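You operate a simulated robot arm through the tools that you are given. There is no shell and no other tool. Be economical: measure what you need, move in short steps, check, and stop when the job is done.

You are at the controls of a simulated two-armed robot. One attempt, no reset.

JOB
Fetch the medium paper band and set it on the green green-edged setting card. Push the right drawer shut. Take the 26 CM pale teal tube from the green bench and leave it on the shelf under the white bench. Open the left drawer. Any order will do. Set down upright: medium paper band.
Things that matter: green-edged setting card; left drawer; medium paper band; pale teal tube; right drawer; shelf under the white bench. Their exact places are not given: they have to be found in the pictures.

It is judged by the outcome, as a careful person would: the job done as asked, and still so three seconds after it is handed in. It fails if anything else is knocked over, pushed out of place, dropped, spilled or broken.

ROBOT AND FRAMES
Two 7-joint arms with two-finger grippers on one trunk, on a base that drives. Base frame: it is fixed to the floor where the robot stands at the start and does not move with it; the origin is under the middle of the robot, x ahead of it, y to its left, z up; the surface under the hand at the start is at about z = 760. Units: mm, degrees, N and s.
The left shoulder is at the start at [90, 216, 1218], the right one opposite. With the tool pointing down near the work surface each hand reaches from about 240 to 860 mm from the robot's upright axis, wherever it stands, measured 20 degrees to its own side. Places, roughly: green-edged setting card [750, 0, 750]; left drawer [500, -1500, 700]; medium paper band [500, 0, 750]; pale teal tube [-2500, 1500, 750]; right drawer [300, -2600, 700]; shelf under the white bench [-4200, -1000, 200]. Payload 3.43 kg a hand.
Tool frame (each hand has its own): the origin (TCP) lies between the finger pads and is the grasp point; the fingertips stand 20 mm ahead of it; z points along the fingers, y is the line along which they close. Largest opening 124 mm; the body of the gripper starts 93 mm behind the TCP.
Orientation is that of the tool frame in the base frame, as a unit quaternion [x, y, z, w]. With the fingers straight down and closing along the base's y, the tool's x points along the base's -x, its y along +y and its z along -z.

CONTROLS
- The arms move only by the tool step_arm. It takes "left_deltas", "right_deltas" or both (then of equal length, played together; a hand with none holds still); each is a list of rows, each a list of 7 numbers: the shift along the base's x, y, z in cm, then the turn, a rotation vector about the base's x, y, z in degrees, then the finger opening in cm, from 0 to 12.4. In form: [[dx, dy, dz, wx, wy, wz, jaw], ...]. A call has 1 to 8 rows; each row is the pose to reach, as a shift and turn from the pose commanded when the call began. Each row takes 0.2 s and may step no farther than 50 mm and 8.6 degrees from the row before; otherwise, or with a gripper value out of range, the whole call is refused. Where a pose cannot be reached the arm comes as near as it can. A force on the tool above 40 N (or 10 N above the force at the start of the call, whichever is more), or a blocked arm, ends the call early, and 0.2 s more pass. The fingers move at their own pace (about 72 mm/s each) and stop on an object; they squeeze with about 43 N. The grip force told is the motor's: it shows also when the fingers shut on nothing. Time passes only in rows, and 0.2 s behind the last, so rows that repeat a pose let the fingers close. It gives the time, the measured TCP pose, the force on the tool (base axes), the opening and the grip force at its end, in the units of the frame above (readings bear some noise), with the torque about the TCP (base axes, N m) and any sound that the robot's microphone picked up, and new pictures: "views" is both (left out), scene, wrist or none (wrist: the cameras of the hands that moved).
- Cameras (640 x 400 px; columns grow to the right, rows downward): "scene" is now at [216.4, 21.5, 1371.5]; the picture's right is [0.25, -0.97, 0.00], its down [-0.67, -0.17, -0.72] and it looks along [0.69, 0.18, -0.70] (base axes); focal length 259 px, centre (320, 200). "left" rides on the left gripper at [82, -14, -140] in its tool frame; the picture's right is [0.17, 0.99, 0.00], its down [-0.83, 0.14, -0.54] and it looks along [-0.53, 0.09, 0.84] (tool axes); focal length 243 px, centre (320, 200). "right" rides on the right gripper at [82, 14, -140] in its tool frame; the picture's right is [-0.17, 0.99, 0.00], its down [-0.83, -0.14, -0.54] and it looks along [-0.53, -0.09, 0.84] (tool axes); focal length 243 px, centre (320, 200).
- lift_body(by): slides the trunk up (or, below 0, down) by that many mm; the arms and the scene camera ride with it, the base frame stays. It gives what a move gives, with no picture.
- drive_base(legs): drives the robot by 1 to 6 legs, each [ahead, left, turn to the left] in mm, mm and degrees, along the robot's own axes; the way and the turn of a leg run together, so that a leg with both is an arc; at most 1500 mm and 180 degrees a leg. The arms and the cameras ride along, it lands a little off, and it stops where it bumps. It gives what a move gives, and a new picture of the scene camera.
- pan_tilt(pan, tilt): turns the head with the scene camera to pan (to the left, within 80 degrees either way) and tilt (down, from -29 to 69), counted from straight ahead of the robot. It gives what a move gives, and a new picture of the scene camera.
- pixel_to_xyz(camera, pixels): for up to 12 pixels [column, row] of the newest picture of that camera ("zoom" is the newest enlarged one), the place [x, y, z] in the base frame of the surface seen there, good to about 3 mm. The clock stands still meanwhile.
- inspect(camera, box): a new picture of the part [left, top, right, bottom] of that camera's present view, enlarged. The clock stands still meanwhile.
- close_job(): hands the job in; it is judged then, once.

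Work in short steps. Measure before you move; look again where a grasp or a placing could have gone wrong, and mend it. You have 110 turns and 260 pictures in all, those below and enlarged ones among them. Open the grippers and draw the arms clear of the work before you hand the job in, unless the task says otherwise; then end with one line.

The tools are called after ">>>" as a command line: name --argument value ..., lists and objects as JSON in quotes. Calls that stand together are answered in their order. step_arm: Moves the arms, as the interface text tells. Its arguments: {"type":"object","properties":{"left_deltas":{"type":"array"},"right_deltas":{"type":"array"},"views":{"type":"string","enum":["both","scene","wrist","none"]}},"required":[]} The other tools are called the same way: lift_body (by) slides the trunk up or down; drive_base (legs) drives the base; pan_tilt (pan, tilt) turns the head that bears the scene camera; pixel_to_xyz (camera, pixels) gives the place of the surface under pixels of a picture; inspect (camera, box) takes an enlarged picture of a part of a camera's view; close_job () hands the job in.

At the start:

```text
clock: 0.0
left_position: [541.9, 349.9, 1107.6]
left_tool_rot: [0.0, 1.0, 0.0, 0.0]
left_wrist_force: [-0.8, 0.7, 0.1]
left_ft_torque: [0.01, 0.03, -0.01]
left_opening: 123.8
left_grip_force: 0.2
right_position: [575.7, -136.9, 1040.1]
right_tool_rot: [0.0, 1.0, 0.0, 0.0]
right_wrist_force: [-0.3, -0.2, 0.5]
right_ft_torque: [-0.01, -0.02, 0.0]
right_opening: 124.1
right_grip_force: 0.1
trunk travel left (down, up): [-372.0, 219.0]
robot x, y, heading: [-2.4, 2.6, 0.3]
head pan, tilt: [14.5, 44.2]
```

scene: 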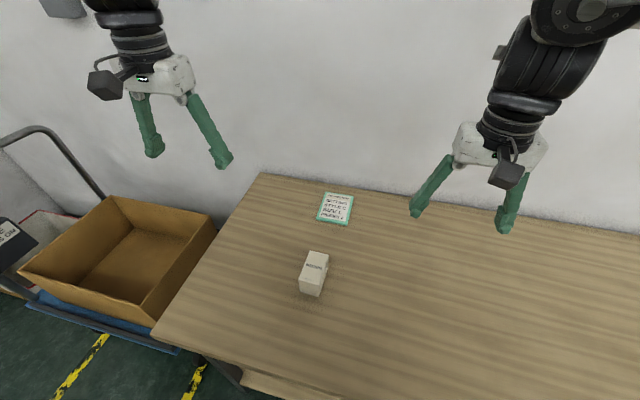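
right: 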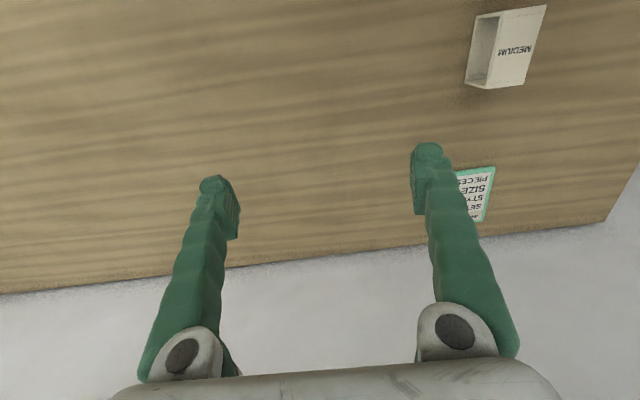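
left: 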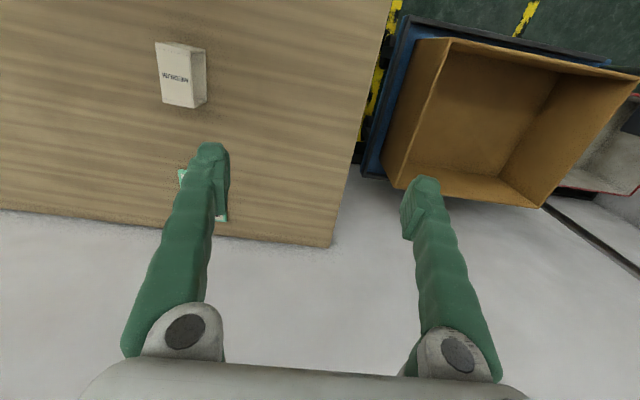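

The box-like band shows at about (313,272) in the scene and the card at (335,208). I enlarge and measure both.

>>> inspect --camera "scene" --box '[270, 170, 380, 310]'

>>> inspect --camera "right" --box '[430, 0, 590, 230]'

>>> pixel_to_xyz --camera "scene" --pixels '[[309, 252], [328, 255], [302, 276], [322, 280], [299, 292], [320, 297], [324, 194], [353, 197], [317, 220], [348, 224], [335, 208], [313, 265]]'

```text
2.86 times, centred on (325, 240) of scene
```

zoom: 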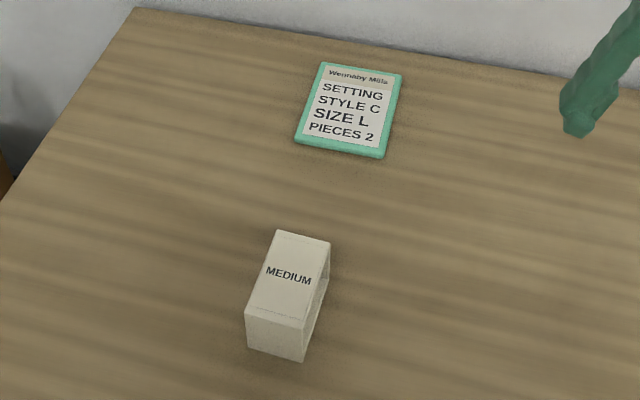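

```text
1.74 times, centred on (510, 115) of right
```

zoom: 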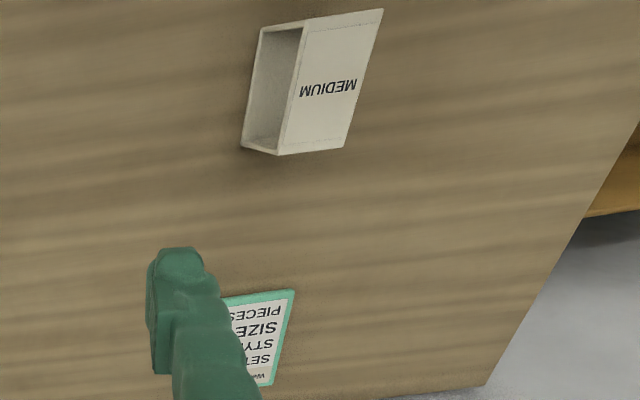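

```text
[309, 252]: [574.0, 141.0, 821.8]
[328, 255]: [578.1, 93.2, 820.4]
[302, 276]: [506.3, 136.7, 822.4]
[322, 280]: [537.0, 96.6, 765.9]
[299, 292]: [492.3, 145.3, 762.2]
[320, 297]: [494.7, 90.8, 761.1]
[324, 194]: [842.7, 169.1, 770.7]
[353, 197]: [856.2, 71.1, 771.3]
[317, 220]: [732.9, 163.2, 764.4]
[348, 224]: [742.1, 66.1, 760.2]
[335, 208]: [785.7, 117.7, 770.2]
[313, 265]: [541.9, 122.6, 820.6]
```

The band is a rectangular sleeve with its open ends facing ±y and its "MEDIUM" face on top, and the card lies at about (793,117). I enlarge each to get exact corners.

>>> inspect --camera "scene" --box '[290, 245, 340, 300]'

>>> pixel_to_xyz --camera "left" --pixels '[[156, 42], [190, 45], [204, 48], [163, 102], [193, 107], [206, 98], [194, 100], [161, 98], [176, 75]]'

>>> inspect --camera "left" --box '[130, 30, 230, 120]'

```text
7.27 times, centred on (315, 272) of scene
```

zoom: 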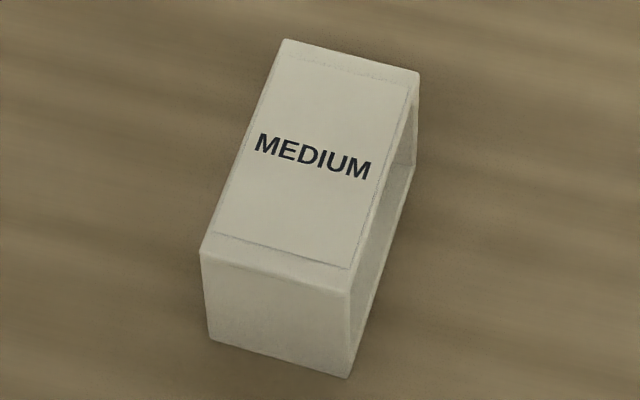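

```text
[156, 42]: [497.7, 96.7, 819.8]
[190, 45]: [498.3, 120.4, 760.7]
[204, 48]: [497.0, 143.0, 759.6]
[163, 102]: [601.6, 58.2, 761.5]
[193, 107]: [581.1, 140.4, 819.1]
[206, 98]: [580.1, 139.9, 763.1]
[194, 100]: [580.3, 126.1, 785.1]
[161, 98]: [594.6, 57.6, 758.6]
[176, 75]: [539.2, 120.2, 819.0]
```

```text
4.44 times, centred on (180, 75) of left
```

zoom: 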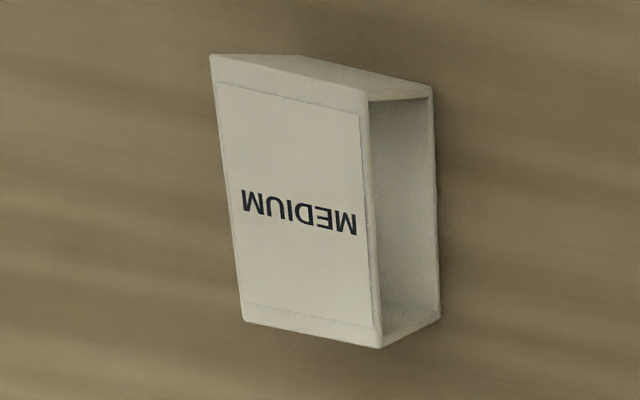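

Corners of the top face in this enlargement lie near (215,60), (362,95), (378,340), (248,318). I measure them.

>>> pixel_to_xyz --camera "zoom" --pixels '[[216, 62], [360, 96], [376, 342], [248, 316], [290, 200], [400, 180], [434, 100], [436, 315], [220, 180], [372, 210]]'

>>> inspect --camera "scene" --box '[305, 185, 365, 232]'

```text
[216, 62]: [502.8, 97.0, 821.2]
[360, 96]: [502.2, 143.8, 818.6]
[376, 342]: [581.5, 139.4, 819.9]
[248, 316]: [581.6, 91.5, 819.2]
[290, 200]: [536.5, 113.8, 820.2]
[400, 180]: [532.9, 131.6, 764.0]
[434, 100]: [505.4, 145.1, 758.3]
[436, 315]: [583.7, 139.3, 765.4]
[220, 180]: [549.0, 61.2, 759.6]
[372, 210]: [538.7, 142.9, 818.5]
```

```text
8.51 times, centred on (335, 208) of scene
```

zoom: 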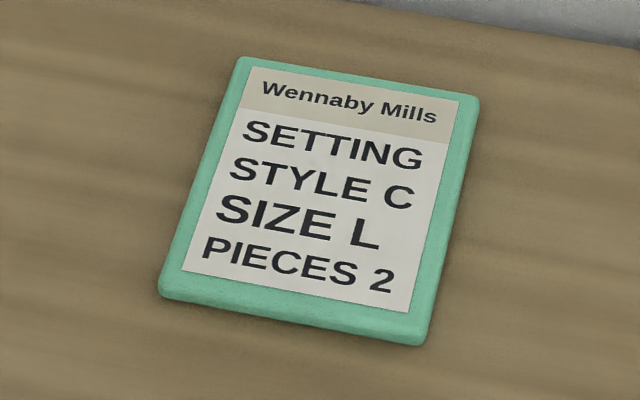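

The band centre is about (542,118), 82×49×61, turned about -4°. Now I measure the card's corners.

>>> pixel_to_xyz --camera "zoom" --pixels '[[243, 64], [470, 102], [415, 332], [170, 288], [320, 190], [480, 250], [100, 250]]'

```text
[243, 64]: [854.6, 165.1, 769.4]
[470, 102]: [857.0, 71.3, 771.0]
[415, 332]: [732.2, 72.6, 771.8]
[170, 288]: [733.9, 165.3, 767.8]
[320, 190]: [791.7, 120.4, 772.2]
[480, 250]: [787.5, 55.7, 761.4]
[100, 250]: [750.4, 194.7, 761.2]
```

The card is about 125×97, centred at (794,118), top z≈770. I bring the left hand over the band, open.

>>> step_arm --left_deltas '[[0, -4.63, 0, 0, 0, -1, 12.4], [0, -9.26, 0, 0, 0, -2, 12.4], [0, -13.9, 0, 0, 0, -3, 12.4], [0, -18.5, 0, 0, 0, -4, 12.4], [0, -23.14, 0, 0, 0, -4, 12.4], [0, -23.14, -5, 0, 0, -4, 12.4], [0, -23.14, -10, 0, 0, -4, 12.4], [0, -23.14, -15, 0, 0, -4, 12.4]]' --views "wrist"

```text
clock: 1.8
left_position: [540.8, 116.9, 956.5]
left_tool_rot: [0.035, 0.999, 0.0, 0.001]
left_wrist_force: [-0.3, -0.4, -0.3]
left_ft_torque: [-0.03, -0.01, 0.03]
left_opening: 123.9
left_grip_force: 0.1
right_position: [575.7, -137.3, 1038.3]
right_tool_rot: [0.0, 1.0, 0.0, 0.0]
right_wrist_force: [-0.6, 0.8, 0.0]
right_ft_torque: [-0.01, -0.02, -0.01]
right_opening: 124.0
right_grip_force: 0.0
trunk travel left (down, up): [-372.0, 219.0]
robot x, y, heading: [-4.2, -2.5, 0.1]
head pan, tilt: [14.5, 44.2]
```

left: 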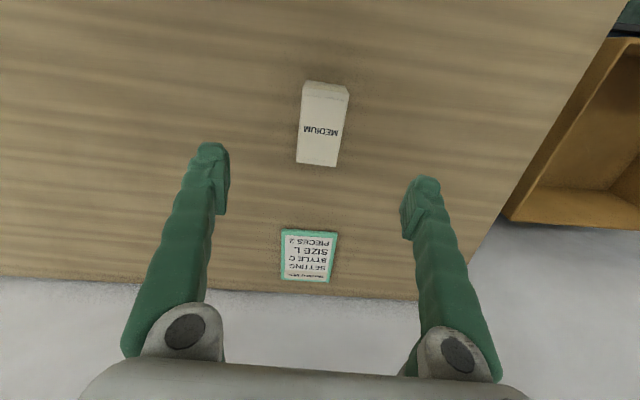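

The hand is over the band (seen at (322,123) between the fingers). I descend to z≈790.

>>> step_arm --left_deltas '[[0.1, 0.1, -5, 0, 0, 0, 12.4], [0.1, 0.1, -10, 0, 0, 0, 12.4], [0.1, 0.1, -14, 0, 0, 0, 12.4], [0.1, 0.1, -16.5, 0, 0, 0, 12.4], [0.1, 0.1, -16.5, 0, 0, 0, 12.4]]' --views "both"

```text
clock: 3.0
left_position: [542.3, 117.5, 789.8]
left_tool_rot: [0.035, 0.999, 0.0, 0.0]
left_wrist_force: [0.2, 0.5, -0.2]
left_ft_torque: [0.04, -0.02, 0.02]
left_opening: 124.1
left_grip_force: 0.1
right_position: [575.2, -136.5, 1040.7]
right_tool_rot: [0.001, 1.0, 0.0, 0.0]
right_wrist_force: [-0.3, 0.4, 0.4]
right_ft_torque: [-0.03, -0.01, 0.01]
right_opening: 124.1
right_grip_force: 0.0
trunk travel left (down, up): [-372.0, 219.0]
robot x, y, heading: [4.9, 0.9, 0.4]
head pan, tilt: [14.5, 44.2]
```

scene: 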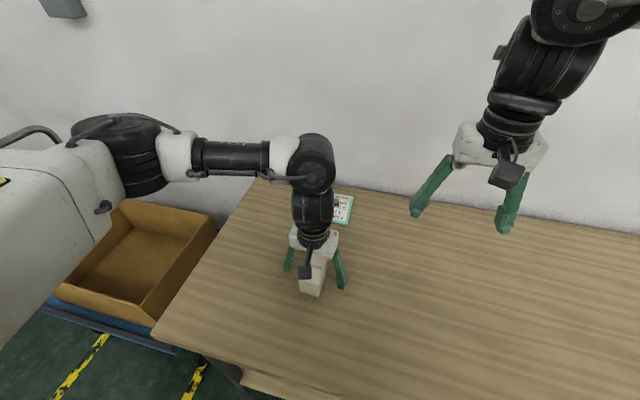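
left: 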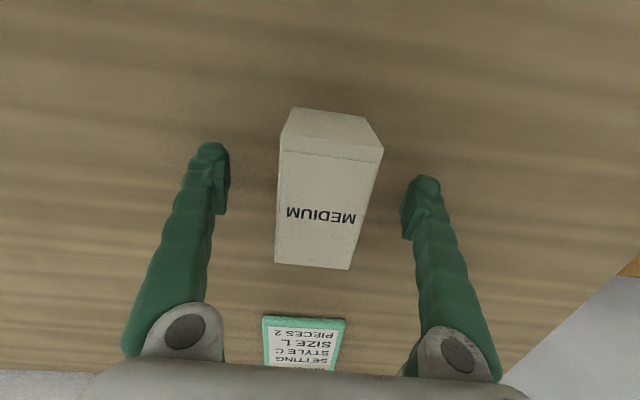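

The band stands between the fingers. I close gently to just below its width (~48 mm).

>>> step_arm --left_deltas '[[0, 0, 0, 0, 0, 0, 8], [0, 0, 0, 0, 0, 0, 5.5], [0, 0, 0, 0, 0, 0, 4.8], [0, 0, 0, 0, 0, 0, 4.6], [0, 0, 0, 0, 0, 0, 4.6]]' --views "wrist"

```text
clock: 4.2
left_position: [543.5, 118.6, 790.3]
left_tool_rot: [0.035, 0.999, 0.0, 0.0]
left_wrist_force: [-0.5, 1.1, 0.3]
left_ft_torque: [0.0, 0.0, -0.04]
left_opening: 46.1
left_grip_force: 0.1
right_position: [575.0, -135.9, 1040.1]
right_tool_rot: [0.0, 1.0, 0.0, 0.001]
right_wrist_force: [0.3, 0.4, 0.0]
right_ft_torque: [0.03, -0.02, -0.02]
right_opening: 123.8
right_grip_force: 0.0
trunk travel left (down, up): [-372.0, 219.0]
robot x, y, heading: [-5.4, -0.9, 0.1]
head pan, tilt: [14.5, 44.2]
```

left: 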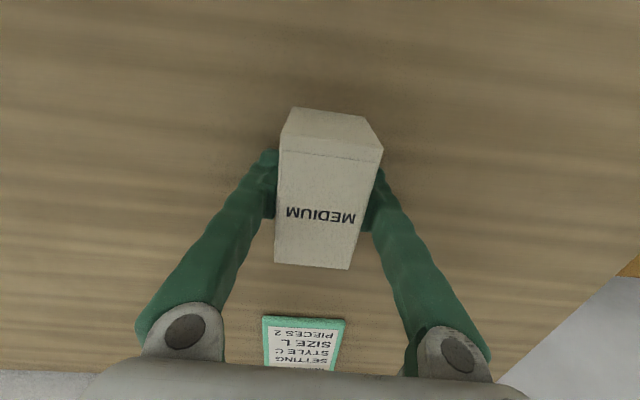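

There is no force yet at 46 mm, so I close on in small bits.

>>> step_arm --left_deltas '[[0, 0, 0, 0, 0, 0, 4.5], [0, 0, 0, 0, 0, 0, 4.4], [0, 0, 0, 0, 0, 0, 4.4], [0, 0, 0, 0, 0, 0, 4.4]]' --views "none"

```text
clock: 5.2
left_position: [543.3, 118.5, 790.2]
left_tool_rot: [0.034, 0.999, 0.0, 0.0]
left_wrist_force: [-0.1, 0.8, 0.3]
left_ft_torque: [-0.01, -0.02, 0.0]
left_opening: 43.9
left_grip_force: 0.1
right_position: [576.4, -136.2, 1040.0]
right_tool_rot: [0.001, 1.0, 0.0, -0.001]
right_wrist_force: [0.6, -0.6, -0.7]
right_ft_torque: [-0.04, 0.03, 0.01]
right_opening: 124.0
right_grip_force: 0.0
trunk travel left (down, up): [-372.0, 219.0]
robot x, y, heading: [1.1, 0.2, 0.2]
head pan, tilt: [14.5, 44.2]
```

It reads 43.9 with no grip force, so I look closely.

>>> inspect --camera "left" --box '[230, 90, 430, 290]'

>>> inspect --camera "scene" --box '[270, 215, 370, 305]'

```text
2.00 times, centred on (330, 190) of left
```

zoom: 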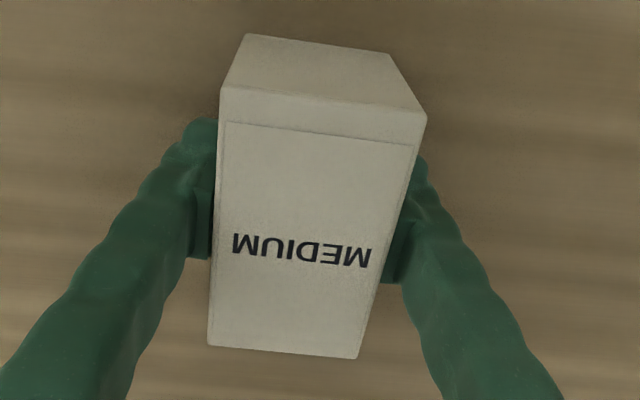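

```text
4.44 times, centred on (320, 260) of scene
```

zoom: 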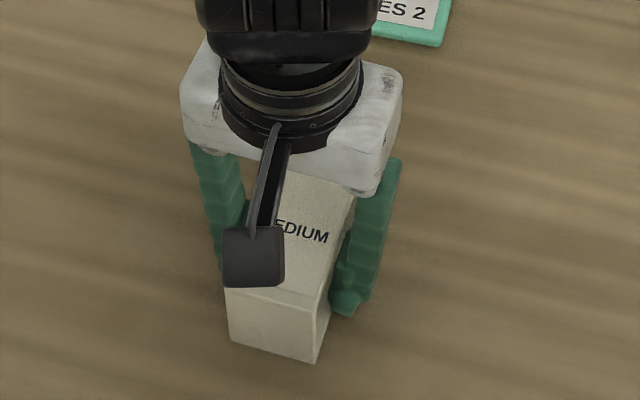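

The pads seem to be slipping into the hollow openings under the top wall. I open, rise so the pads meet the edges of the top wall, and close again gently.

>>> step_arm --left_deltas '[[0, 0, 0, 0, 0, 0, 8], [0, 0, 0, 0, 0, 0, 8], [0, 0, 2.6, 0, 0, 0, 8], [0, 0, 2.6, 0, 0, 0, 5.5], [0, 0, 2.6, 0, 0, 0, 5], [0, 0, 2.6, 0, 0, 0, 4.7], [0, 0, 2.6, 0, 0, 0, 4.5], [0, 0, 2.6, 0, 0, 0, 4.5]]' --views "wrist"

```text
clock: 7.0
left_position: [543.4, 119.2, 817.8]
left_tool_rot: [0.035, 0.999, -0.001, 0.0]
left_wrist_force: [-0.1, 0.9, -0.7]
left_ft_torque: [0.03, 0.03, 0.0]
left_opening: 45.4
left_grip_force: 0.6
right_position: [575.6, -135.5, 1039.9]
right_tool_rot: [0.0, 1.0, 0.001, 0.001]
right_wrist_force: [-0.6, -0.1, -0.3]
right_ft_torque: [-0.01, -0.03, 0.02]
right_opening: 123.9
right_grip_force: 0.1
trunk travel left (down, up): [-372.0, 219.0]
robot x, y, heading: [2.7, -1.8, 0.1]
head pan, tilt: [14.5, 44.2]
```

left: 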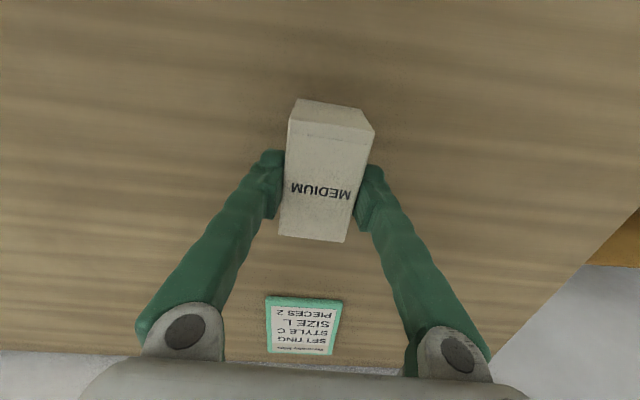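

Contact seems to come at 45.4 mm (grip 0.6). I tighten a little and watch the force.

>>> step_arm --left_deltas '[[0, 0, 0, 0, 0, 0, 4.4], [0, 0, 0, 0, 0, 0, 4.3], [0, 0, 0, 0, 0, 0, 4.3]]' --views "none"

```text
clock: 7.8
left_position: [542.7, 119.7, 816.6]
left_tool_rot: [0.035, 0.999, 0.0, -0.001]
left_wrist_force: [0.4, 0.3, -0.2]
left_ft_torque: [0.02, -0.03, 0.02]
left_opening: 44.1
left_grip_force: 1.5
right_position: [575.0, -136.8, 1040.0]
right_tool_rot: [-0.001, 1.0, 0.0, 0.0]
right_wrist_force: [0.0, -0.3, 0.8]
right_ft_torque: [0.02, 0.01, 0.02]
right_opening: 123.9
right_grip_force: 0.1
trunk travel left (down, up): [-372.0, 219.0]
robot x, y, heading: [0.6, -1.6, -0.1]
head pan, tilt: [14.5, 44.2]
```

The band gives softly (1.5 N at 44 mm), and that should carry light paper. I lift slowly by 3 cm and check.

>>> step_arm --left_deltas '[[0, 0, 0.3, 0, 0, 0, 4.25], [0, 0, 1, 0, 0, 0, 4.25], [0, 0, 2, 0, 0, 0, 4.25], [0, 0, 3, 0, 0, 0, 4.25], [0, 0, 3, 0, 0, 0, 4.25]]' --views "both"

```text
clock: 9.0
left_position: [543.8, 118.9, 845.7]
left_tool_rot: [0.035, 0.999, 0.0, 0.0]
left_wrist_force: [0.6, 0.6, 0.4]
left_ft_torque: [-0.01, 0.03, 0.01]
left_opening: 44.1
left_grip_force: 5.7
right_position: [576.6, -136.0, 1040.9]
right_tool_rot: [0.0, 1.0, 0.0, 0.0]
right_wrist_force: [0.5, 0.1, 0.3]
right_ft_torque: [-0.02, -0.02, 0.01]
right_opening: 124.0
right_grip_force: 0.0
trunk travel left (down, up): [-372.0, 219.0]
robot x, y, heading: [0.2, 4.2, -0.1]
head pan, tilt: [14.5, 44.2]
```

scene: 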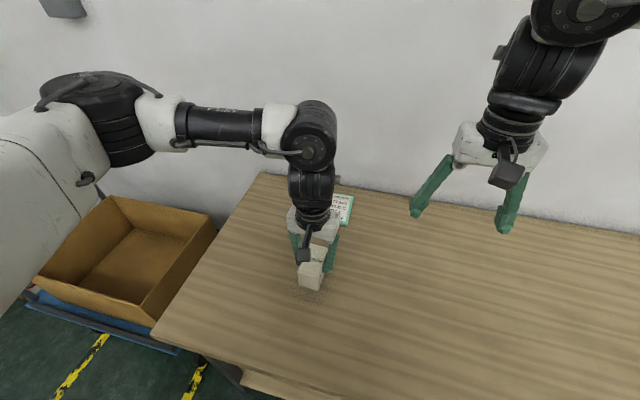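
left: 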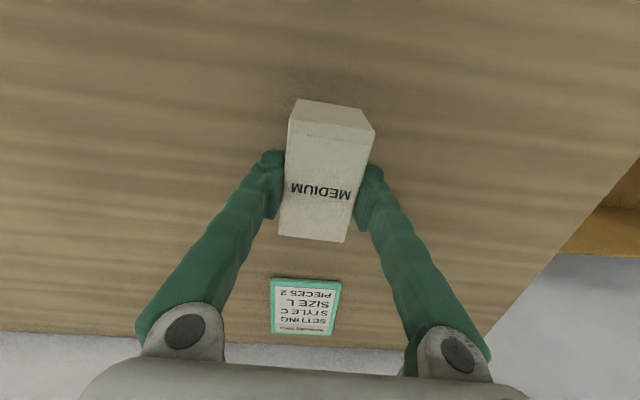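

The band came up with the hand, at a grip of 5.7 N. I carry it 25 cm ahead over the card, turning it +4° to line up.

>>> step_arm --left_deltas '[[0, 0, 2, 0, 0, 0, 4.25], [4, 0, 2, 0, 0, 1, 4.25], [8.5, 0, 2, 0, 0, 2, 4.25], [13, 0, 2, 0, 0, 3, 4.25], [17.5, 0, 2, 0, 0, 4, 4.25], [21.5, 0, 2, 0, 0, 4, 4.25], [25, -0.1, 2, 0, 0, 4, 4.25], [25, -0.1, 2, 0, 0, 4, 4.25]]' --views "both"

```text
clock: 10.8
left_position: [755.7, 106.2, 869.6]
left_tool_rot: [0.003, 1.0, 0.001, 0.0]
left_wrist_force: [0.6, 0.3, -0.2]
left_ft_torque: [0.01, 0.01, 0.0]
left_opening: 44.4
left_grip_force: 12.0
left hand out of reach, approached as far as the arm can: row 7, 8
right_position: [575.7, -140.8, 1039.9]
right_tool_rot: [0.001, 1.0, 0.001, 0.0]
right_wrist_force: [0.9, -0.8, 0.8]
right_ft_torque: [0.03, 0.02, 0.01]
right_opening: 124.2
right_grip_force: 0.1
trunk travel left (down, up): [-372.0, 219.0]
robot x, y, heading: [-4.3, -3.9, -0.0]
head pan, tilt: [14.5, 44.2]
```

scene: 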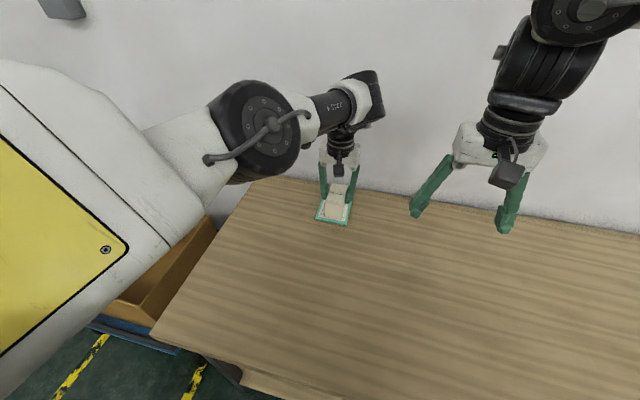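
left: 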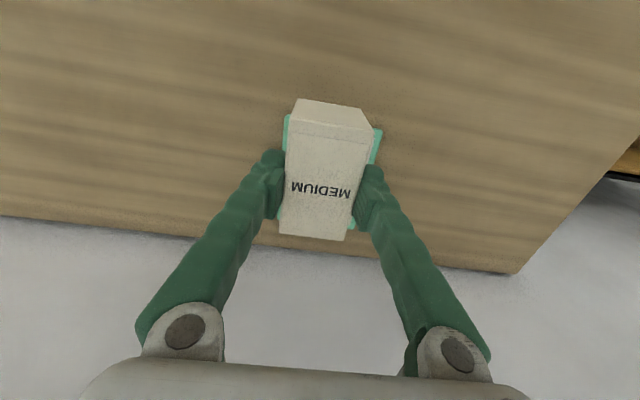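

The arm fell about 38 mm short in x. Before driving closer, I measure where the near edge of the table is.

>>> pixel_to_xyz --camera "scene" --pixels '[[210, 355], [300, 395], [155, 335], [250, 372]]'

```text
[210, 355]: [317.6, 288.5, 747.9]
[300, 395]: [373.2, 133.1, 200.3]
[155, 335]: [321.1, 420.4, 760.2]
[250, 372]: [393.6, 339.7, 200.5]
```

The table edge is at x≈318, leaving some room. I drive 45 mm ahead.

>>> drive_base --legs '[[45, 0, 0]]'

```text
clock: 11.8
left_position: [801.6, 110.5, 870.8]
left_tool_rot: [0.0, 1.0, 0.0, 0.001]
left_wrist_force: [0.2, 0.2, 0.1]
left_ft_torque: [0.02, -0.02, -0.01]
left_opening: 44.1
left_grip_force: 11.7
right_position: [619.7, -136.4, 1040.5]
right_tool_rot: [0.0, 1.0, 0.0, 0.001]
right_wrist_force: [0.5, -0.4, -0.7]
right_ft_torque: [0.03, 0.01, 0.01]
right_opening: 123.9
right_grip_force: 0.1
trunk travel left (down, up): [-372.0, 219.0]
robot x, y, heading: [44.3, 1.4, 0.2]
head pan, tilt: [14.5, 44.2]
```

scene: 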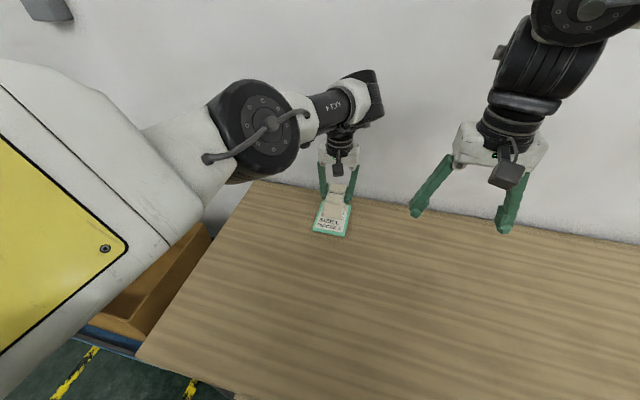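

The hand is at (801.6,110.5). I make a small correction towards (794,118) and start down.

>>> step_arm --left_deltas '[[-0.7, 0.8, 0, 0, 0, 0, 4.3], [-0.7, 0.8, 0, 0, 0, 0, 4.3], [-0.7, 0.8, -1, 0, 0, 0, 4.3]]' --views "wrist"

```text
clock: 12.6
left_position: [796.0, 118.4, 860.5]
left_tool_rot: [0.001, 1.0, -0.001, 0.001]
left_wrist_force: [0.3, -0.3, -0.2]
left_ft_torque: [-0.04, 0.01, 0.01]
left_opening: 44.0
left_grip_force: 12.3
right_position: [619.7, -137.8, 1040.2]
right_tool_rot: [0.001, 1.0, -0.001, 0.0]
right_wrist_force: [1.0, 0.1, 0.2]
right_ft_torque: [-0.01, 0.04, 0.01]
right_opening: 124.0
right_grip_force: 0.1
trunk travel left (down, up): [-372.0, 219.0]
robot x, y, heading: [48.0, -1.8, -0.1]
head pan, tilt: [14.5, 44.2]
```

left: 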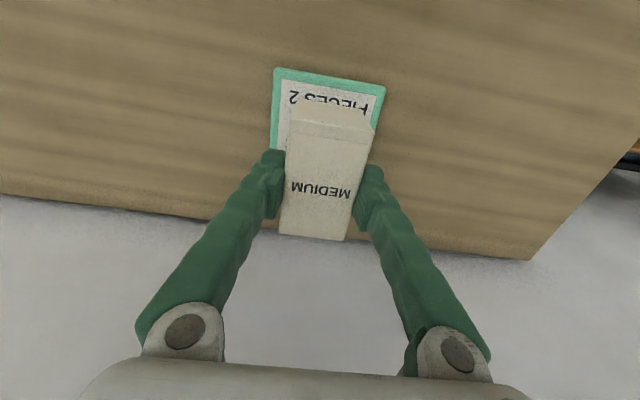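

It is in place above the card. I lower to about 1 mm above the card top (TCP≈828).

>>> step_arm --left_deltas '[[-0.1, 0, -1.5, 0, 0, 0, 4.3], [-0.1, 0, -2.5, 0, 0, 0, 4.3], [-0.1, 0, -3.0, 0, 0, 0, 4.3], [-0.1, 0, -3.2, 0, 0, 0, 4.3], [-0.1, 0, -3.2, 0, 0, 0, 4.3]]' --views "both"

```text
clock: 13.8
left_position: [794.0, 118.6, 828.1]
left_tool_rot: [0.0, 1.0, 0.0, 0.0]
left_wrist_force: [-0.2, 0.4, 1.9]
left_ft_torque: [0.01, -0.03, 0.0]
left_opening: 43.8
left_grip_force: 12.4
right_position: [620.0, -136.1, 1040.7]
right_tool_rot: [0.001, 1.0, 0.0, 0.0]
right_wrist_force: [-0.2, -0.4, 0.0]
right_ft_torque: [-0.01, 0.0, 0.01]
right_opening: 124.2
right_grip_force: 0.2
trunk travel left (down, up): [-372.0, 219.0]
robot x, y, heading: [45.4, 1.8, 0.1]
head pan, tilt: [14.5, 44.2]
```

scene: 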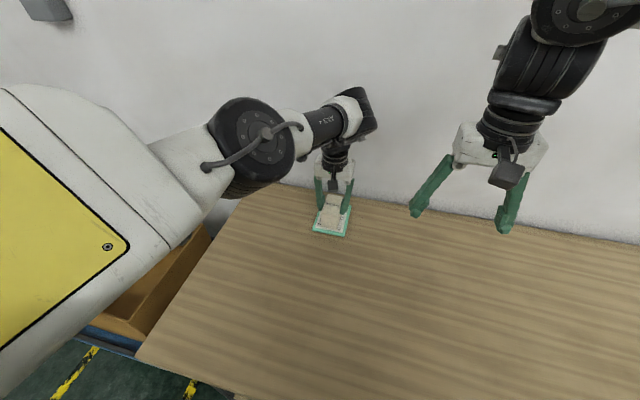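
left: 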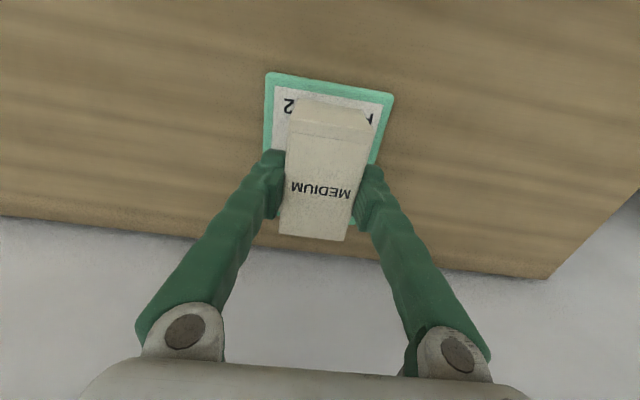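

The upward force of 1.9 N shows touch-down. I open slowly to 9 cm, then rise.

>>> step_arm --left_deltas '[[0, 0, 0, 0, 0, 0, 4.6], [0, 0, 0, 0, 0, 0, 5.2], [0, 0, 0, 0, 0, 0, 7], [0, 0, 0, 0, 0, 0, 9], [0, 0, 3, 0, 0, 0, 9], [0, 0, 8, 0, 0, 0, 9], [0, 0, 13, 0, 0, 0, 9], [0, 0, 18, 0, 0, 0, 9]]' --views "both"

```text
clock: 15.8
left_position: [798.2, 167.7, 991.2]
left_tool_rot: [-0.027, 0.999, 0.027, -0.006]
left_wrist_force: [0.6, 0.2, -0.2]
left_ft_torque: [-0.04, 0.05, -0.04]
left_opening: 90.2
left_grip_force: 0.1
right_position: [620.9, -135.3, 1040.9]
right_tool_rot: [0.001, 1.0, 0.001, 0.0]
right_wrist_force: [0.7, 0.3, 0.0]
right_ft_torque: [-0.01, -0.01, 0.01]
right_opening: 123.8
right_grip_force: 0.0
trunk travel left (down, up): [-372.0, 219.0]
robot x, y, heading: [45.0, -0.1, -0.1]
head pan, tilt: [14.5, 44.2]
stopped in row 8 (left hand): the arm was blocked; the commanded pose is now the measured one
```

scene: 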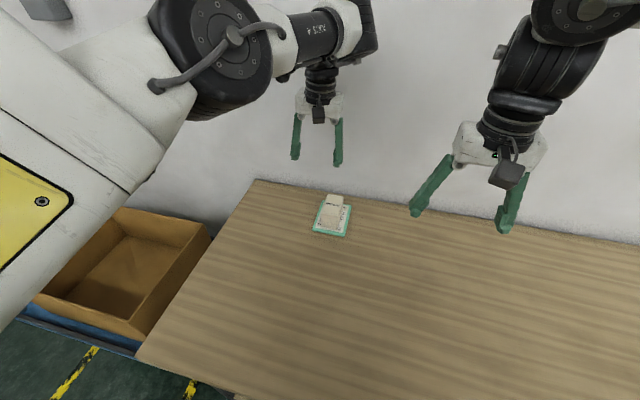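
left: 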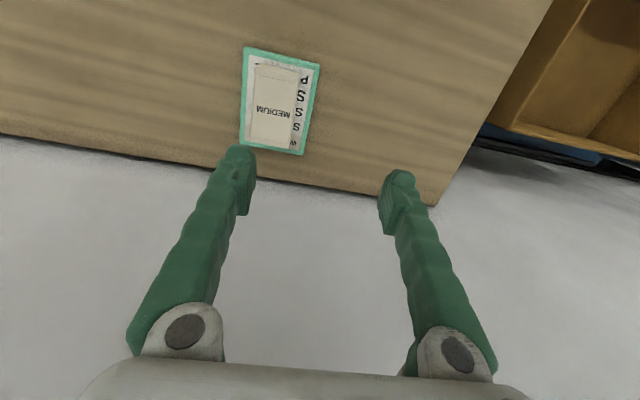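

The band stands on the card, and the arm hit a limit while rising but is clear. I check the placement by measuring.

>>> inspect --camera "left" --box '[220, 30, 340, 170]'

>>> inspect --camera "scene" --box '[295, 180, 375, 245]'

>>> step_arm --left_deltas '[[-4, 0, 0, 0, 0, 0, 9], [-8, 2, 0, 0, 0, 0, 9], [-12, 5, 1, 0, 0, 0, 9], [-16, 8, 2, 0, 0, 0, 9], [-20, 10, 3, 0, 0, 0, 9]]' --views "none"

```text
2.86 times, centred on (280, 100) of left
```

zoom: 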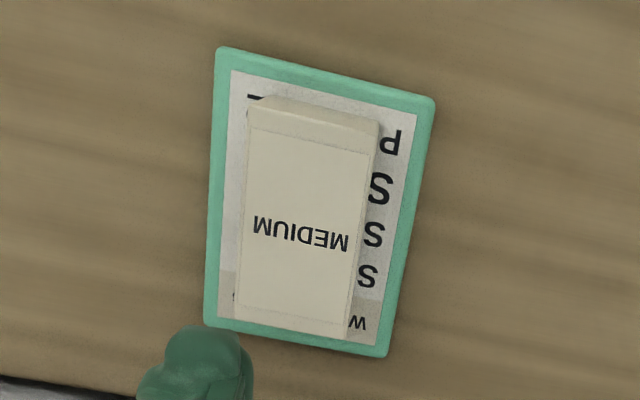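

```text
6.15 times, centred on (335, 212) of scene
```

zoom: 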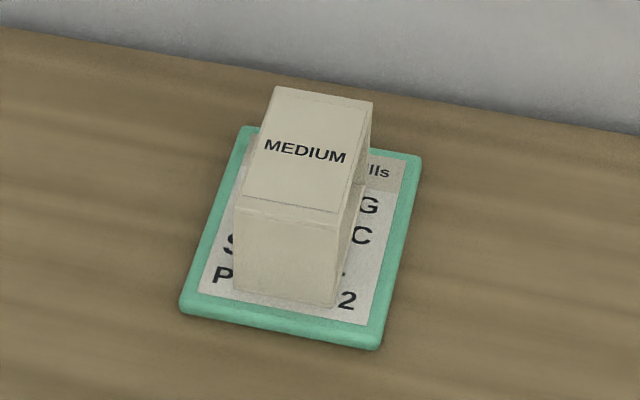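

```text
refused: row 3 steps farther than a row can; nothing moved
```

The band is well on the card and upright. I draw the left arm back to roughly its starting pose.

>>> step_arm --left_deltas '[[-3, 2, 1, -0.5, 0, -0.5, 9], [-6, 5, 2.5, -1, 0, -1, 9], [-9, 8, 4, -1.5, 0, -1.5, 9], [-12, 11, 5.5, -2, 0, -2, 9], [-15, 13.5, 7.5, -2.5, -0.5, -2.5, 9], [-18, 16, 9.5, -3, -0.7, -3, 9], [-21, 18, 11.5, -3.1, -0.7, -3.1, 9]]' --views "none"

>>> pan_tilt --pan -70 --tilt 30

```text
clock: 17.4
left_position: [584.4, 343.1, 1108.9]
left_tool_rot: [0.004, 1.0, -0.001, 0.002]
left_wrist_force: [0.1, 0.2, 0.1]
left_ft_torque: [0.05, -0.03, 0.0]
left_opening: 90.0
left_grip_force: 0.2
right_position: [618.5, -135.1, 1040.6]
right_tool_rot: [0.001, 1.0, 0.0, 0.001]
right_wrist_force: [-0.5, -0.2, -0.3]
right_ft_torque: [-0.01, -0.07, -0.01]
right_opening: 123.9
right_grip_force: 0.1
trunk travel left (down, up): [-372.0, 219.0]
robot x, y, heading: [44.0, 0.5, 0.2]
head pan, tilt: [14.5, 44.2]
```

```text
clock: 18.9
left_position: [586.0, 342.2, 1109.5]
left_tool_rot: [0.004, 1.0, 0.0, 0.001]
left_wrist_force: [-0.1, 0.7, -0.2]
left_ft_torque: [0.0, -0.02, -0.01]
left_opening: 90.0
left_grip_force: 0.1
right_position: [620.0, -136.0, 1039.3]
right_tool_rot: [0.0, 1.0, 0.0, 0.0]
right_wrist_force: [-0.1, -0.3, 0.8]
right_ft_torque: [0.04, -0.02, 0.0]
right_opening: 123.9
right_grip_force: 0.1
trunk travel left (down, up): [-372.0, 219.0]
robot x, y, heading: [46.4, -2.9, 0.2]
head pan, tilt: [-70.0, 30.0]
```

scene: 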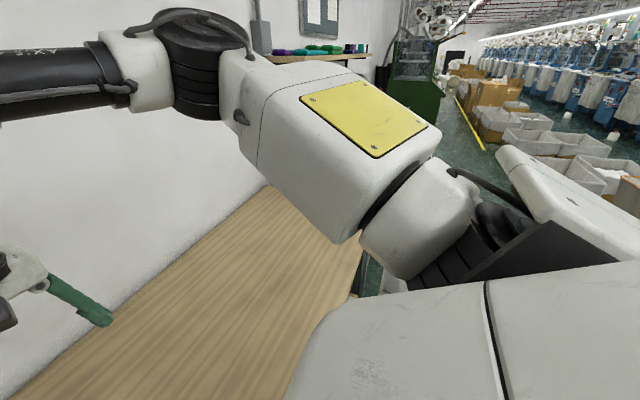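

The right arm hides most of the view. I back off 350 mm and turn right to see the drawers.

>>> drive_base --legs '[[-350, 0, 0], [0, 0, -60]]'

>>> pan_tilt --pan 0 --tilt 30

```text
clock: 25.2
left_position: [265.7, -290.1, 1108.5]
left_tool_rot: [0.496, 0.868, -0.001, 0.0]
left_wrist_force: [0.1, -0.2, -0.1]
left_ft_torque: [0.0, 0.0, 0.01]
left_opening: 89.9
left_grip_force: 0.2
right_position: [-126.6, -563.9, 1040.1]
right_tool_rot: [0.493, 0.87, 0.0, 0.001]
right_wrist_force: [1.0, 0.4, 0.8]
right_ft_torque: [0.02, 0.01, -0.01]
right_opening: 123.7
right_grip_force: 0.1
trunk travel left (down, up): [-372.0, 219.0]
robot x, y, heading: [-308.0, -3.2, -58.9]
head pan, tilt: [-70.0, 30.0]
```

scene: 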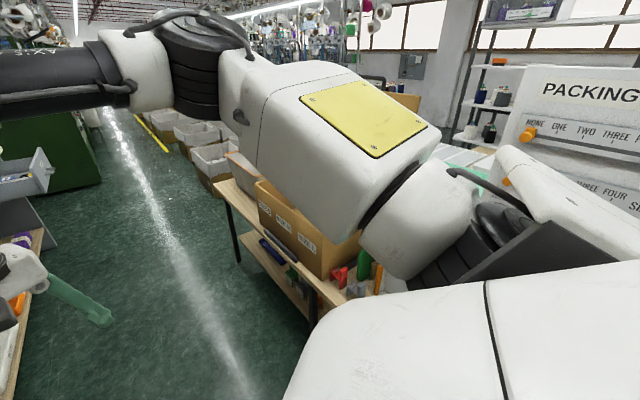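

```text
clock: 26.6
left_position: [267.0, -288.9, 1108.9]
left_tool_rot: [0.497, 0.868, -0.001, 0.0]
left_wrist_force: [-0.6, 0.2, 0.4]
left_ft_torque: [-0.01, 0.03, -0.01]
left_opening: 90.1
left_grip_force: 0.0
right_position: [-126.3, -564.7, 1040.5]
right_tool_rot: [0.492, 0.87, 0.0, 0.0]
right_wrist_force: [0.1, 0.5, 0.4]
right_ft_torque: [0.0, 0.02, -0.02]
right_opening: 124.1
right_grip_force: 0.1
trunk travel left (down, up): [-372.0, 219.0]
robot x, y, heading: [-307.9, -0.7, -59.1]
head pan, tilt: [0.0, 30.0]
```

scene: 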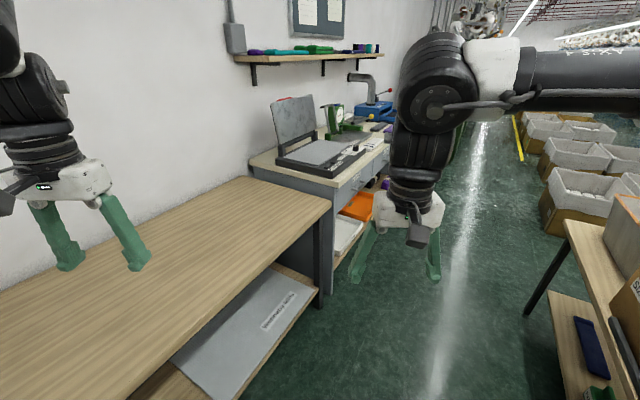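

A bench with drawers stands beyond the table, with an aisle beside it. I measure key points and enlarge it.

>>> pixel_to_xyz --camera "scene" --pixels '[[330, 205], [333, 190], [388, 150], [565, 222], [380, 260], [545, 300], [322, 305], [350, 185], [640, 300]]'

>>> inspect --camera "scene" --box '[250, 70, 430, 270]'

```text
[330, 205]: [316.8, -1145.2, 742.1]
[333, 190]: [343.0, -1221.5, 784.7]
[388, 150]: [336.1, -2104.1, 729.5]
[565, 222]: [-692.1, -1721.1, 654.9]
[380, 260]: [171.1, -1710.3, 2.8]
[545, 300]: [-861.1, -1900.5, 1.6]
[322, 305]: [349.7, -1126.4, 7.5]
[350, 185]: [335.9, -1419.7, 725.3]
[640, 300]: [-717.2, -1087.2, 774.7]
```

```text
2.00 times, centred on (340, 170) of scene
```

zoom: 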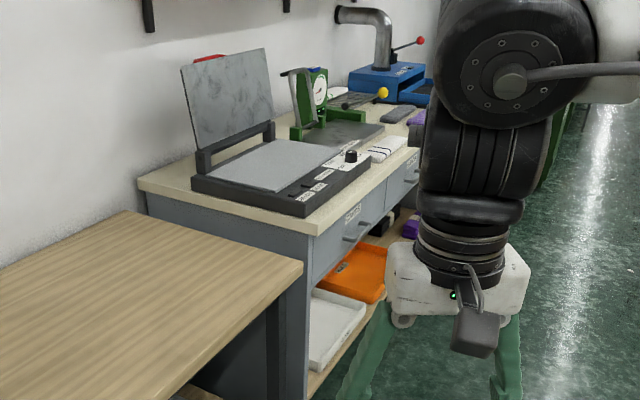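

The aisle runs x≈-690 to 335. I turn back to face the bench and strafe right along the aisle to y≈-1500.

>>> drive_base --legs '[[0, 0, 59], [0, -1450, 0]]'

>>> pan_tilt --pan 0 --tilt 45

```text
clock: 49.8
left_position: [273.3, -1085.0, 1108.2]
left_tool_rot: [-0.025, 1.0, -0.001, 0.001]
left_wrist_force: [-0.5, 0.4, 0.0]
left_ft_torque: [0.01, 0.01, 0.0]
left_opening: 90.0
left_grip_force: 0.0
right_position: [334.2, -1560.4, 1040.9]
right_tool_rot: [-0.028, 1.0, -0.001, 0.001]
right_wrist_force: [-0.3, -0.4, -0.5]
right_ft_torque: [0.01, 0.0, 0.02]
right_opening: 123.8
right_grip_force: 0.1
trunk travel left (down, up): [-372.0, 219.0]
robot x, y, heading: [-246.9, -1457.3, 3.4]
head pan, tilt: [0.0, 30.0]
```

scene: 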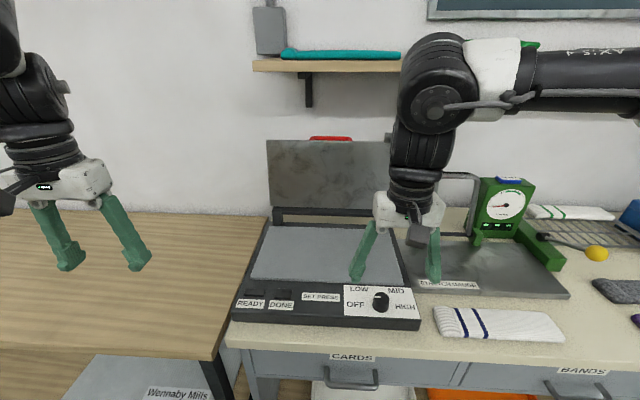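

```text
clock: 50.5
left_position: [273.5, -1083.3, 1108.6]
left_tool_rot: [-0.024, 1.0, 0.0, 0.001]
left_wrist_force: [0.0, -0.7, 0.6]
left_ft_torque: [-0.02, -0.01, 0.01]
left_opening: 90.3
left_grip_force: 0.1
right_position: [335.7, -1559.8, 1040.0]
right_tool_rot: [-0.029, 1.0, 0.0, 0.0]
right_wrist_force: [0.3, -0.3, -0.2]
right_ft_torque: [-0.02, -0.03, 0.0]
right_opening: 123.7
right_grip_force: 0.1
trunk travel left (down, up): [-372.0, 219.0]
robot x, y, heading: [-248.1, -1458.6, 3.2]
head pan, tilt: [0.0, 45.0]
```

scene: 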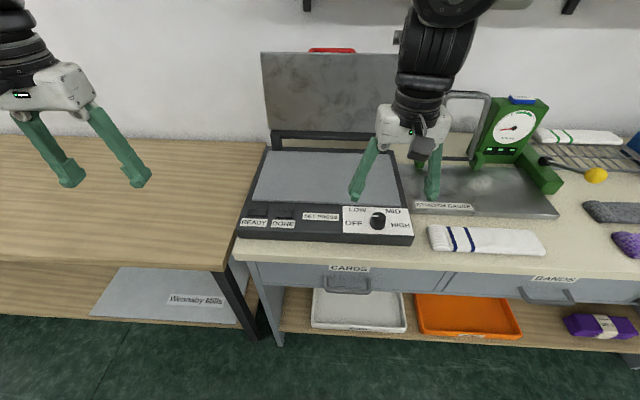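

The CARDS drawer is at (350,280) and BANDS at (555,290). I measure them and look further right for the open right drawer.

>>> pixel_to_xyz --camera "scene" --pixels '[[348, 282], [555, 292], [325, 270], [370, 290], [440, 280], [250, 275], [240, 255], [350, 250]]'

>>> pan_tilt --pan -45 --tilt 40

```text
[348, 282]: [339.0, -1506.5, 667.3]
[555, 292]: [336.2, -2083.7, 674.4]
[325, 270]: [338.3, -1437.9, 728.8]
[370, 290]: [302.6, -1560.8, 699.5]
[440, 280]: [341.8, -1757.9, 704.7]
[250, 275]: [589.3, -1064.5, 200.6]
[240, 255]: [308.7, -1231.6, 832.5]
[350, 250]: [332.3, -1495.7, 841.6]
```

```text
clock: 51.7
left_position: [273.9, -1084.5, 1109.1]
left_tool_rot: [-0.026, 1.0, -0.001, 0.001]
left_wrist_force: [-0.2, -0.1, 0.0]
left_ft_torque: [-0.01, -0.03, 0.06]
left_opening: 90.0
left_grip_force: 0.1
right_position: [335.2, -1559.3, 1040.5]
right_tool_rot: [-0.029, 1.0, -0.001, 0.0]
right_wrist_force: [-0.9, 0.5, -0.8]
right_ft_torque: [-0.04, -0.02, -0.01]
right_opening: 123.9
right_grip_force: 0.0
trunk travel left (down, up): [-372.0, 219.0]
robot x, y, heading: [-247.5, -1458.0, 3.3]
head pan, tilt: [-45.0, 40.0]
```

scene: 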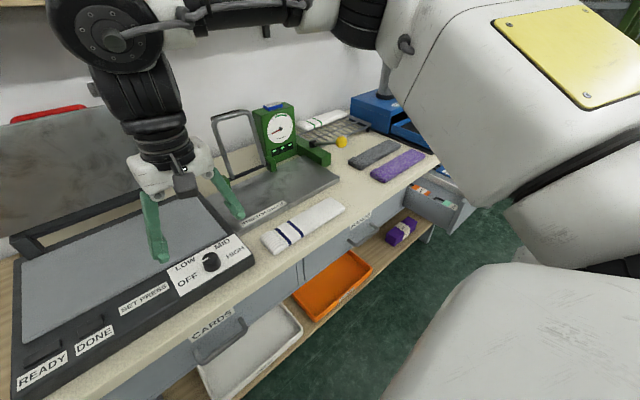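

Three drawers: CARDS (left), BANDS (middle) and one further right standing open at about (435,200). I measure the open one.

>>> pixel_to_xyz --camera "scene" --pixels '[[407, 208], [455, 222], [447, 203], [418, 185], [432, 196], [455, 208]]'

>>> inspect --camera "scene" --box '[340, 120, 500, 250]'

```text
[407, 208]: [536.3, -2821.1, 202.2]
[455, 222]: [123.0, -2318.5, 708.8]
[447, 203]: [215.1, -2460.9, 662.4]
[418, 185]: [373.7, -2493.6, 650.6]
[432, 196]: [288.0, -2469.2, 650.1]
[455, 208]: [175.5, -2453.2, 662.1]
```

```text
3.08 times, centred on (420, 185) of scene
```

zoom: 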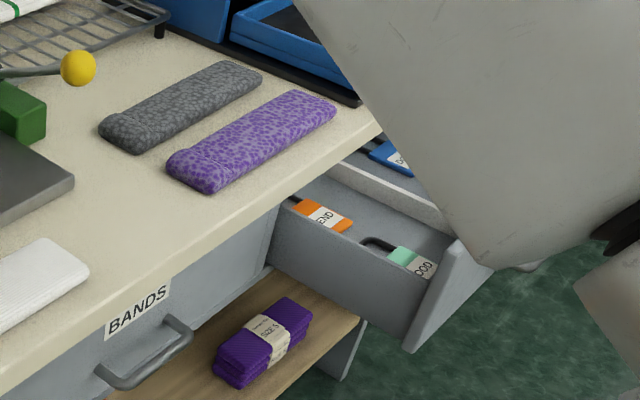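

The right drawer's front stands at x≈120, y≈-2320 and beyond, z≈700. I straighten up, back off a bit and strafe right to face it.

>>> drive_base --legs '[[-60, 0, -3.3], [0, -900, 0]]'

>>> pan_tilt --pan -10 --tilt 50

```text
clock: 64.8
left_position: [233.8, -2039.6, 1108.5]
left_tool_rot: [0.01, 1.0, -0.001, 0.0]
left_wrist_force: [-0.4, -0.3, -0.4]
left_ft_torque: [0.03, 0.0, -0.03]
left_opening: 90.0
left_grip_force: 0.1
right_position: [263.5, -2518.6, 1040.2]
right_tool_rot: [0.005, 1.0, 0.0, 0.0]
right_wrist_force: [-0.2, -0.8, 0.1]
right_ft_torque: [0.02, -0.01, 0.0]
right_opening: 124.0
right_grip_force: 0.0
trunk travel left (down, up): [-372.0, 219.0]
robot x, y, heading: [-308.1, -2374.8, -0.4]
head pan, tilt: [-45.0, 40.0]
```

scene: 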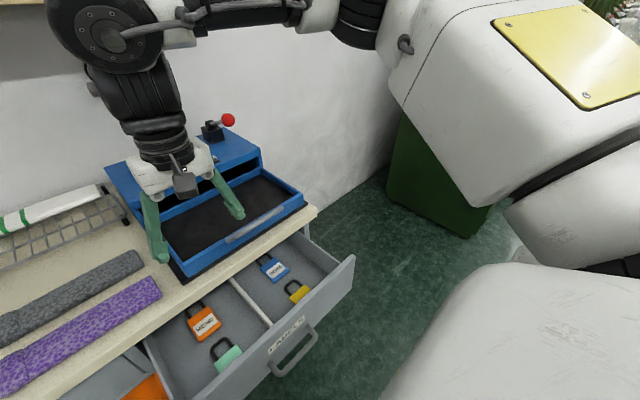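

```text
clock: 65.8
left_position: [234.5, -2039.4, 1109.5]
left_tool_rot: [0.01, 1.0, 0.0, 0.001]
left_wrist_force: [-0.4, 0.2, 0.4]
left_ft_torque: [0.0, 0.01, 0.01]
left_opening: 89.9
left_grip_force: 0.1
right_position: [261.1, -2519.0, 1040.6]
right_tool_rot: [0.005, 1.0, 0.0, 0.0]
right_wrist_force: [-0.3, 0.9, -0.1]
right_ft_torque: [-0.04, -0.02, -0.01]
right_opening: 124.0
right_grip_force: 0.0
trunk travel left (down, up): [-372.0, 219.0]
robot x, y, heading: [-313.1, -2372.8, -1.0]
head pan, tilt: [-10.0, 50.0]
```

scene: 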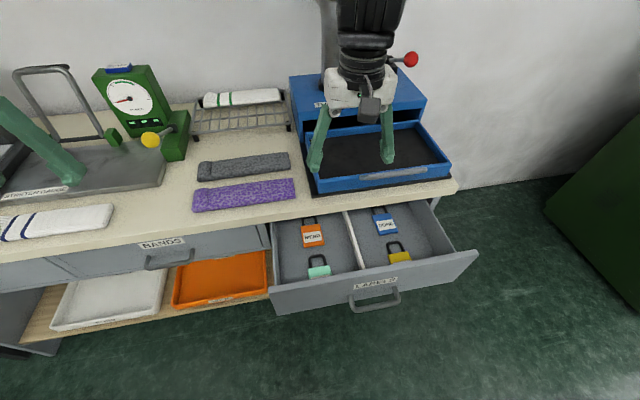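

The whole open drawer (label "LABELS") is in view, its front running from (270,295) to (475,255). I measure the front and handle.

>>> pixel_to_xyz --camera "scene" --pixels '[[300, 300], [430, 274], [375, 300], [355, 300], [398, 290], [376, 288], [275, 300], [473, 262], [375, 310], [455, 185], [400, 200], [172, 262]]'

>>> inspect --camera "scene" --box '[320, 250, 440, 325]'

```text
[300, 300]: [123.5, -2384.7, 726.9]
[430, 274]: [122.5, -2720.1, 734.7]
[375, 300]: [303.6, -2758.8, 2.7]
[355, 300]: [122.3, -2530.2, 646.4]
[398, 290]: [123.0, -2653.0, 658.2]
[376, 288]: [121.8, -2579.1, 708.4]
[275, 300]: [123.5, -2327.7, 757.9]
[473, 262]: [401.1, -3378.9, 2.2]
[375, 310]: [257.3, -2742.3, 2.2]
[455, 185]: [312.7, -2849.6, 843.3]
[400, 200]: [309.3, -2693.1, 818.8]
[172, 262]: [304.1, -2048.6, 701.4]
```

```text
5.33 times, centred on (380, 288) of scene
```

zoom: 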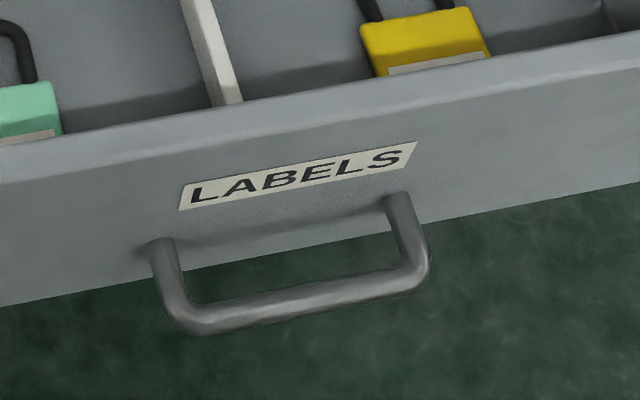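

The drawer front is at x≈122, y -2327 to -2850, z≈640–760. I turn the right hand's fingers forward (about -y axis) while drawing it back, with the fingers closed, to push near y=-2590.

>>> step_arm --right_deltas '[[-3, -1, 0, 0, -8.5, 0, 8], [-6, -2, 0, 0, -17, 0, 4], [-9, -3, 0, 0, -25.5, 0, 0], [-12, -4, 0, 0, -34, 0, 0], [-15, -5, 0, 0, -42.5, 0, 0], [-18, -6, 0, 0, -51, 0, 0], [-20, -7, 0, 0, -59.5, 0, 0], [-22, -7, 0, 0, -68, 0, 0]]' --views "scene"

```text
clock: 67.6
left_position: [235.4, -2039.5, 1108.4]
left_tool_rot: [0.011, 1.0, 0.0, 0.0]
left_wrist_force: [0.1, 0.2, -0.4]
left_ft_torque: [0.03, -0.01, -0.02]
left_opening: 90.1
left_grip_force: 0.0
right_position: [262.8, -2653.8, 985.5]
right_tool_rot: [-0.011, 0.85, 0.027, 0.526]
right_wrist_force: [0.1, 0.3, 0.1]
right_ft_torque: [0.01, 0.0, 0.03]
right_opening: 0.1
right_grip_force: 34.7
right hand out of reach, approached as far as the arm can: row 1, 2, 3, 4, 5, 6, 7, 8
trunk travel left (down, up): [-372.0, 219.0]
robot x, y, heading: [-312.8, -2375.8, -0.4]
head pan, tilt: [-10.0, 50.0]
```

scene: 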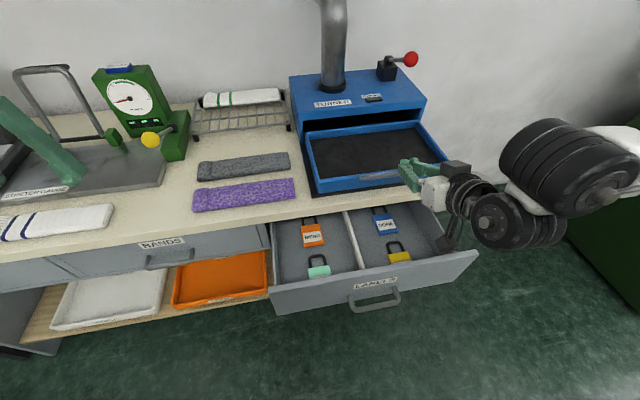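

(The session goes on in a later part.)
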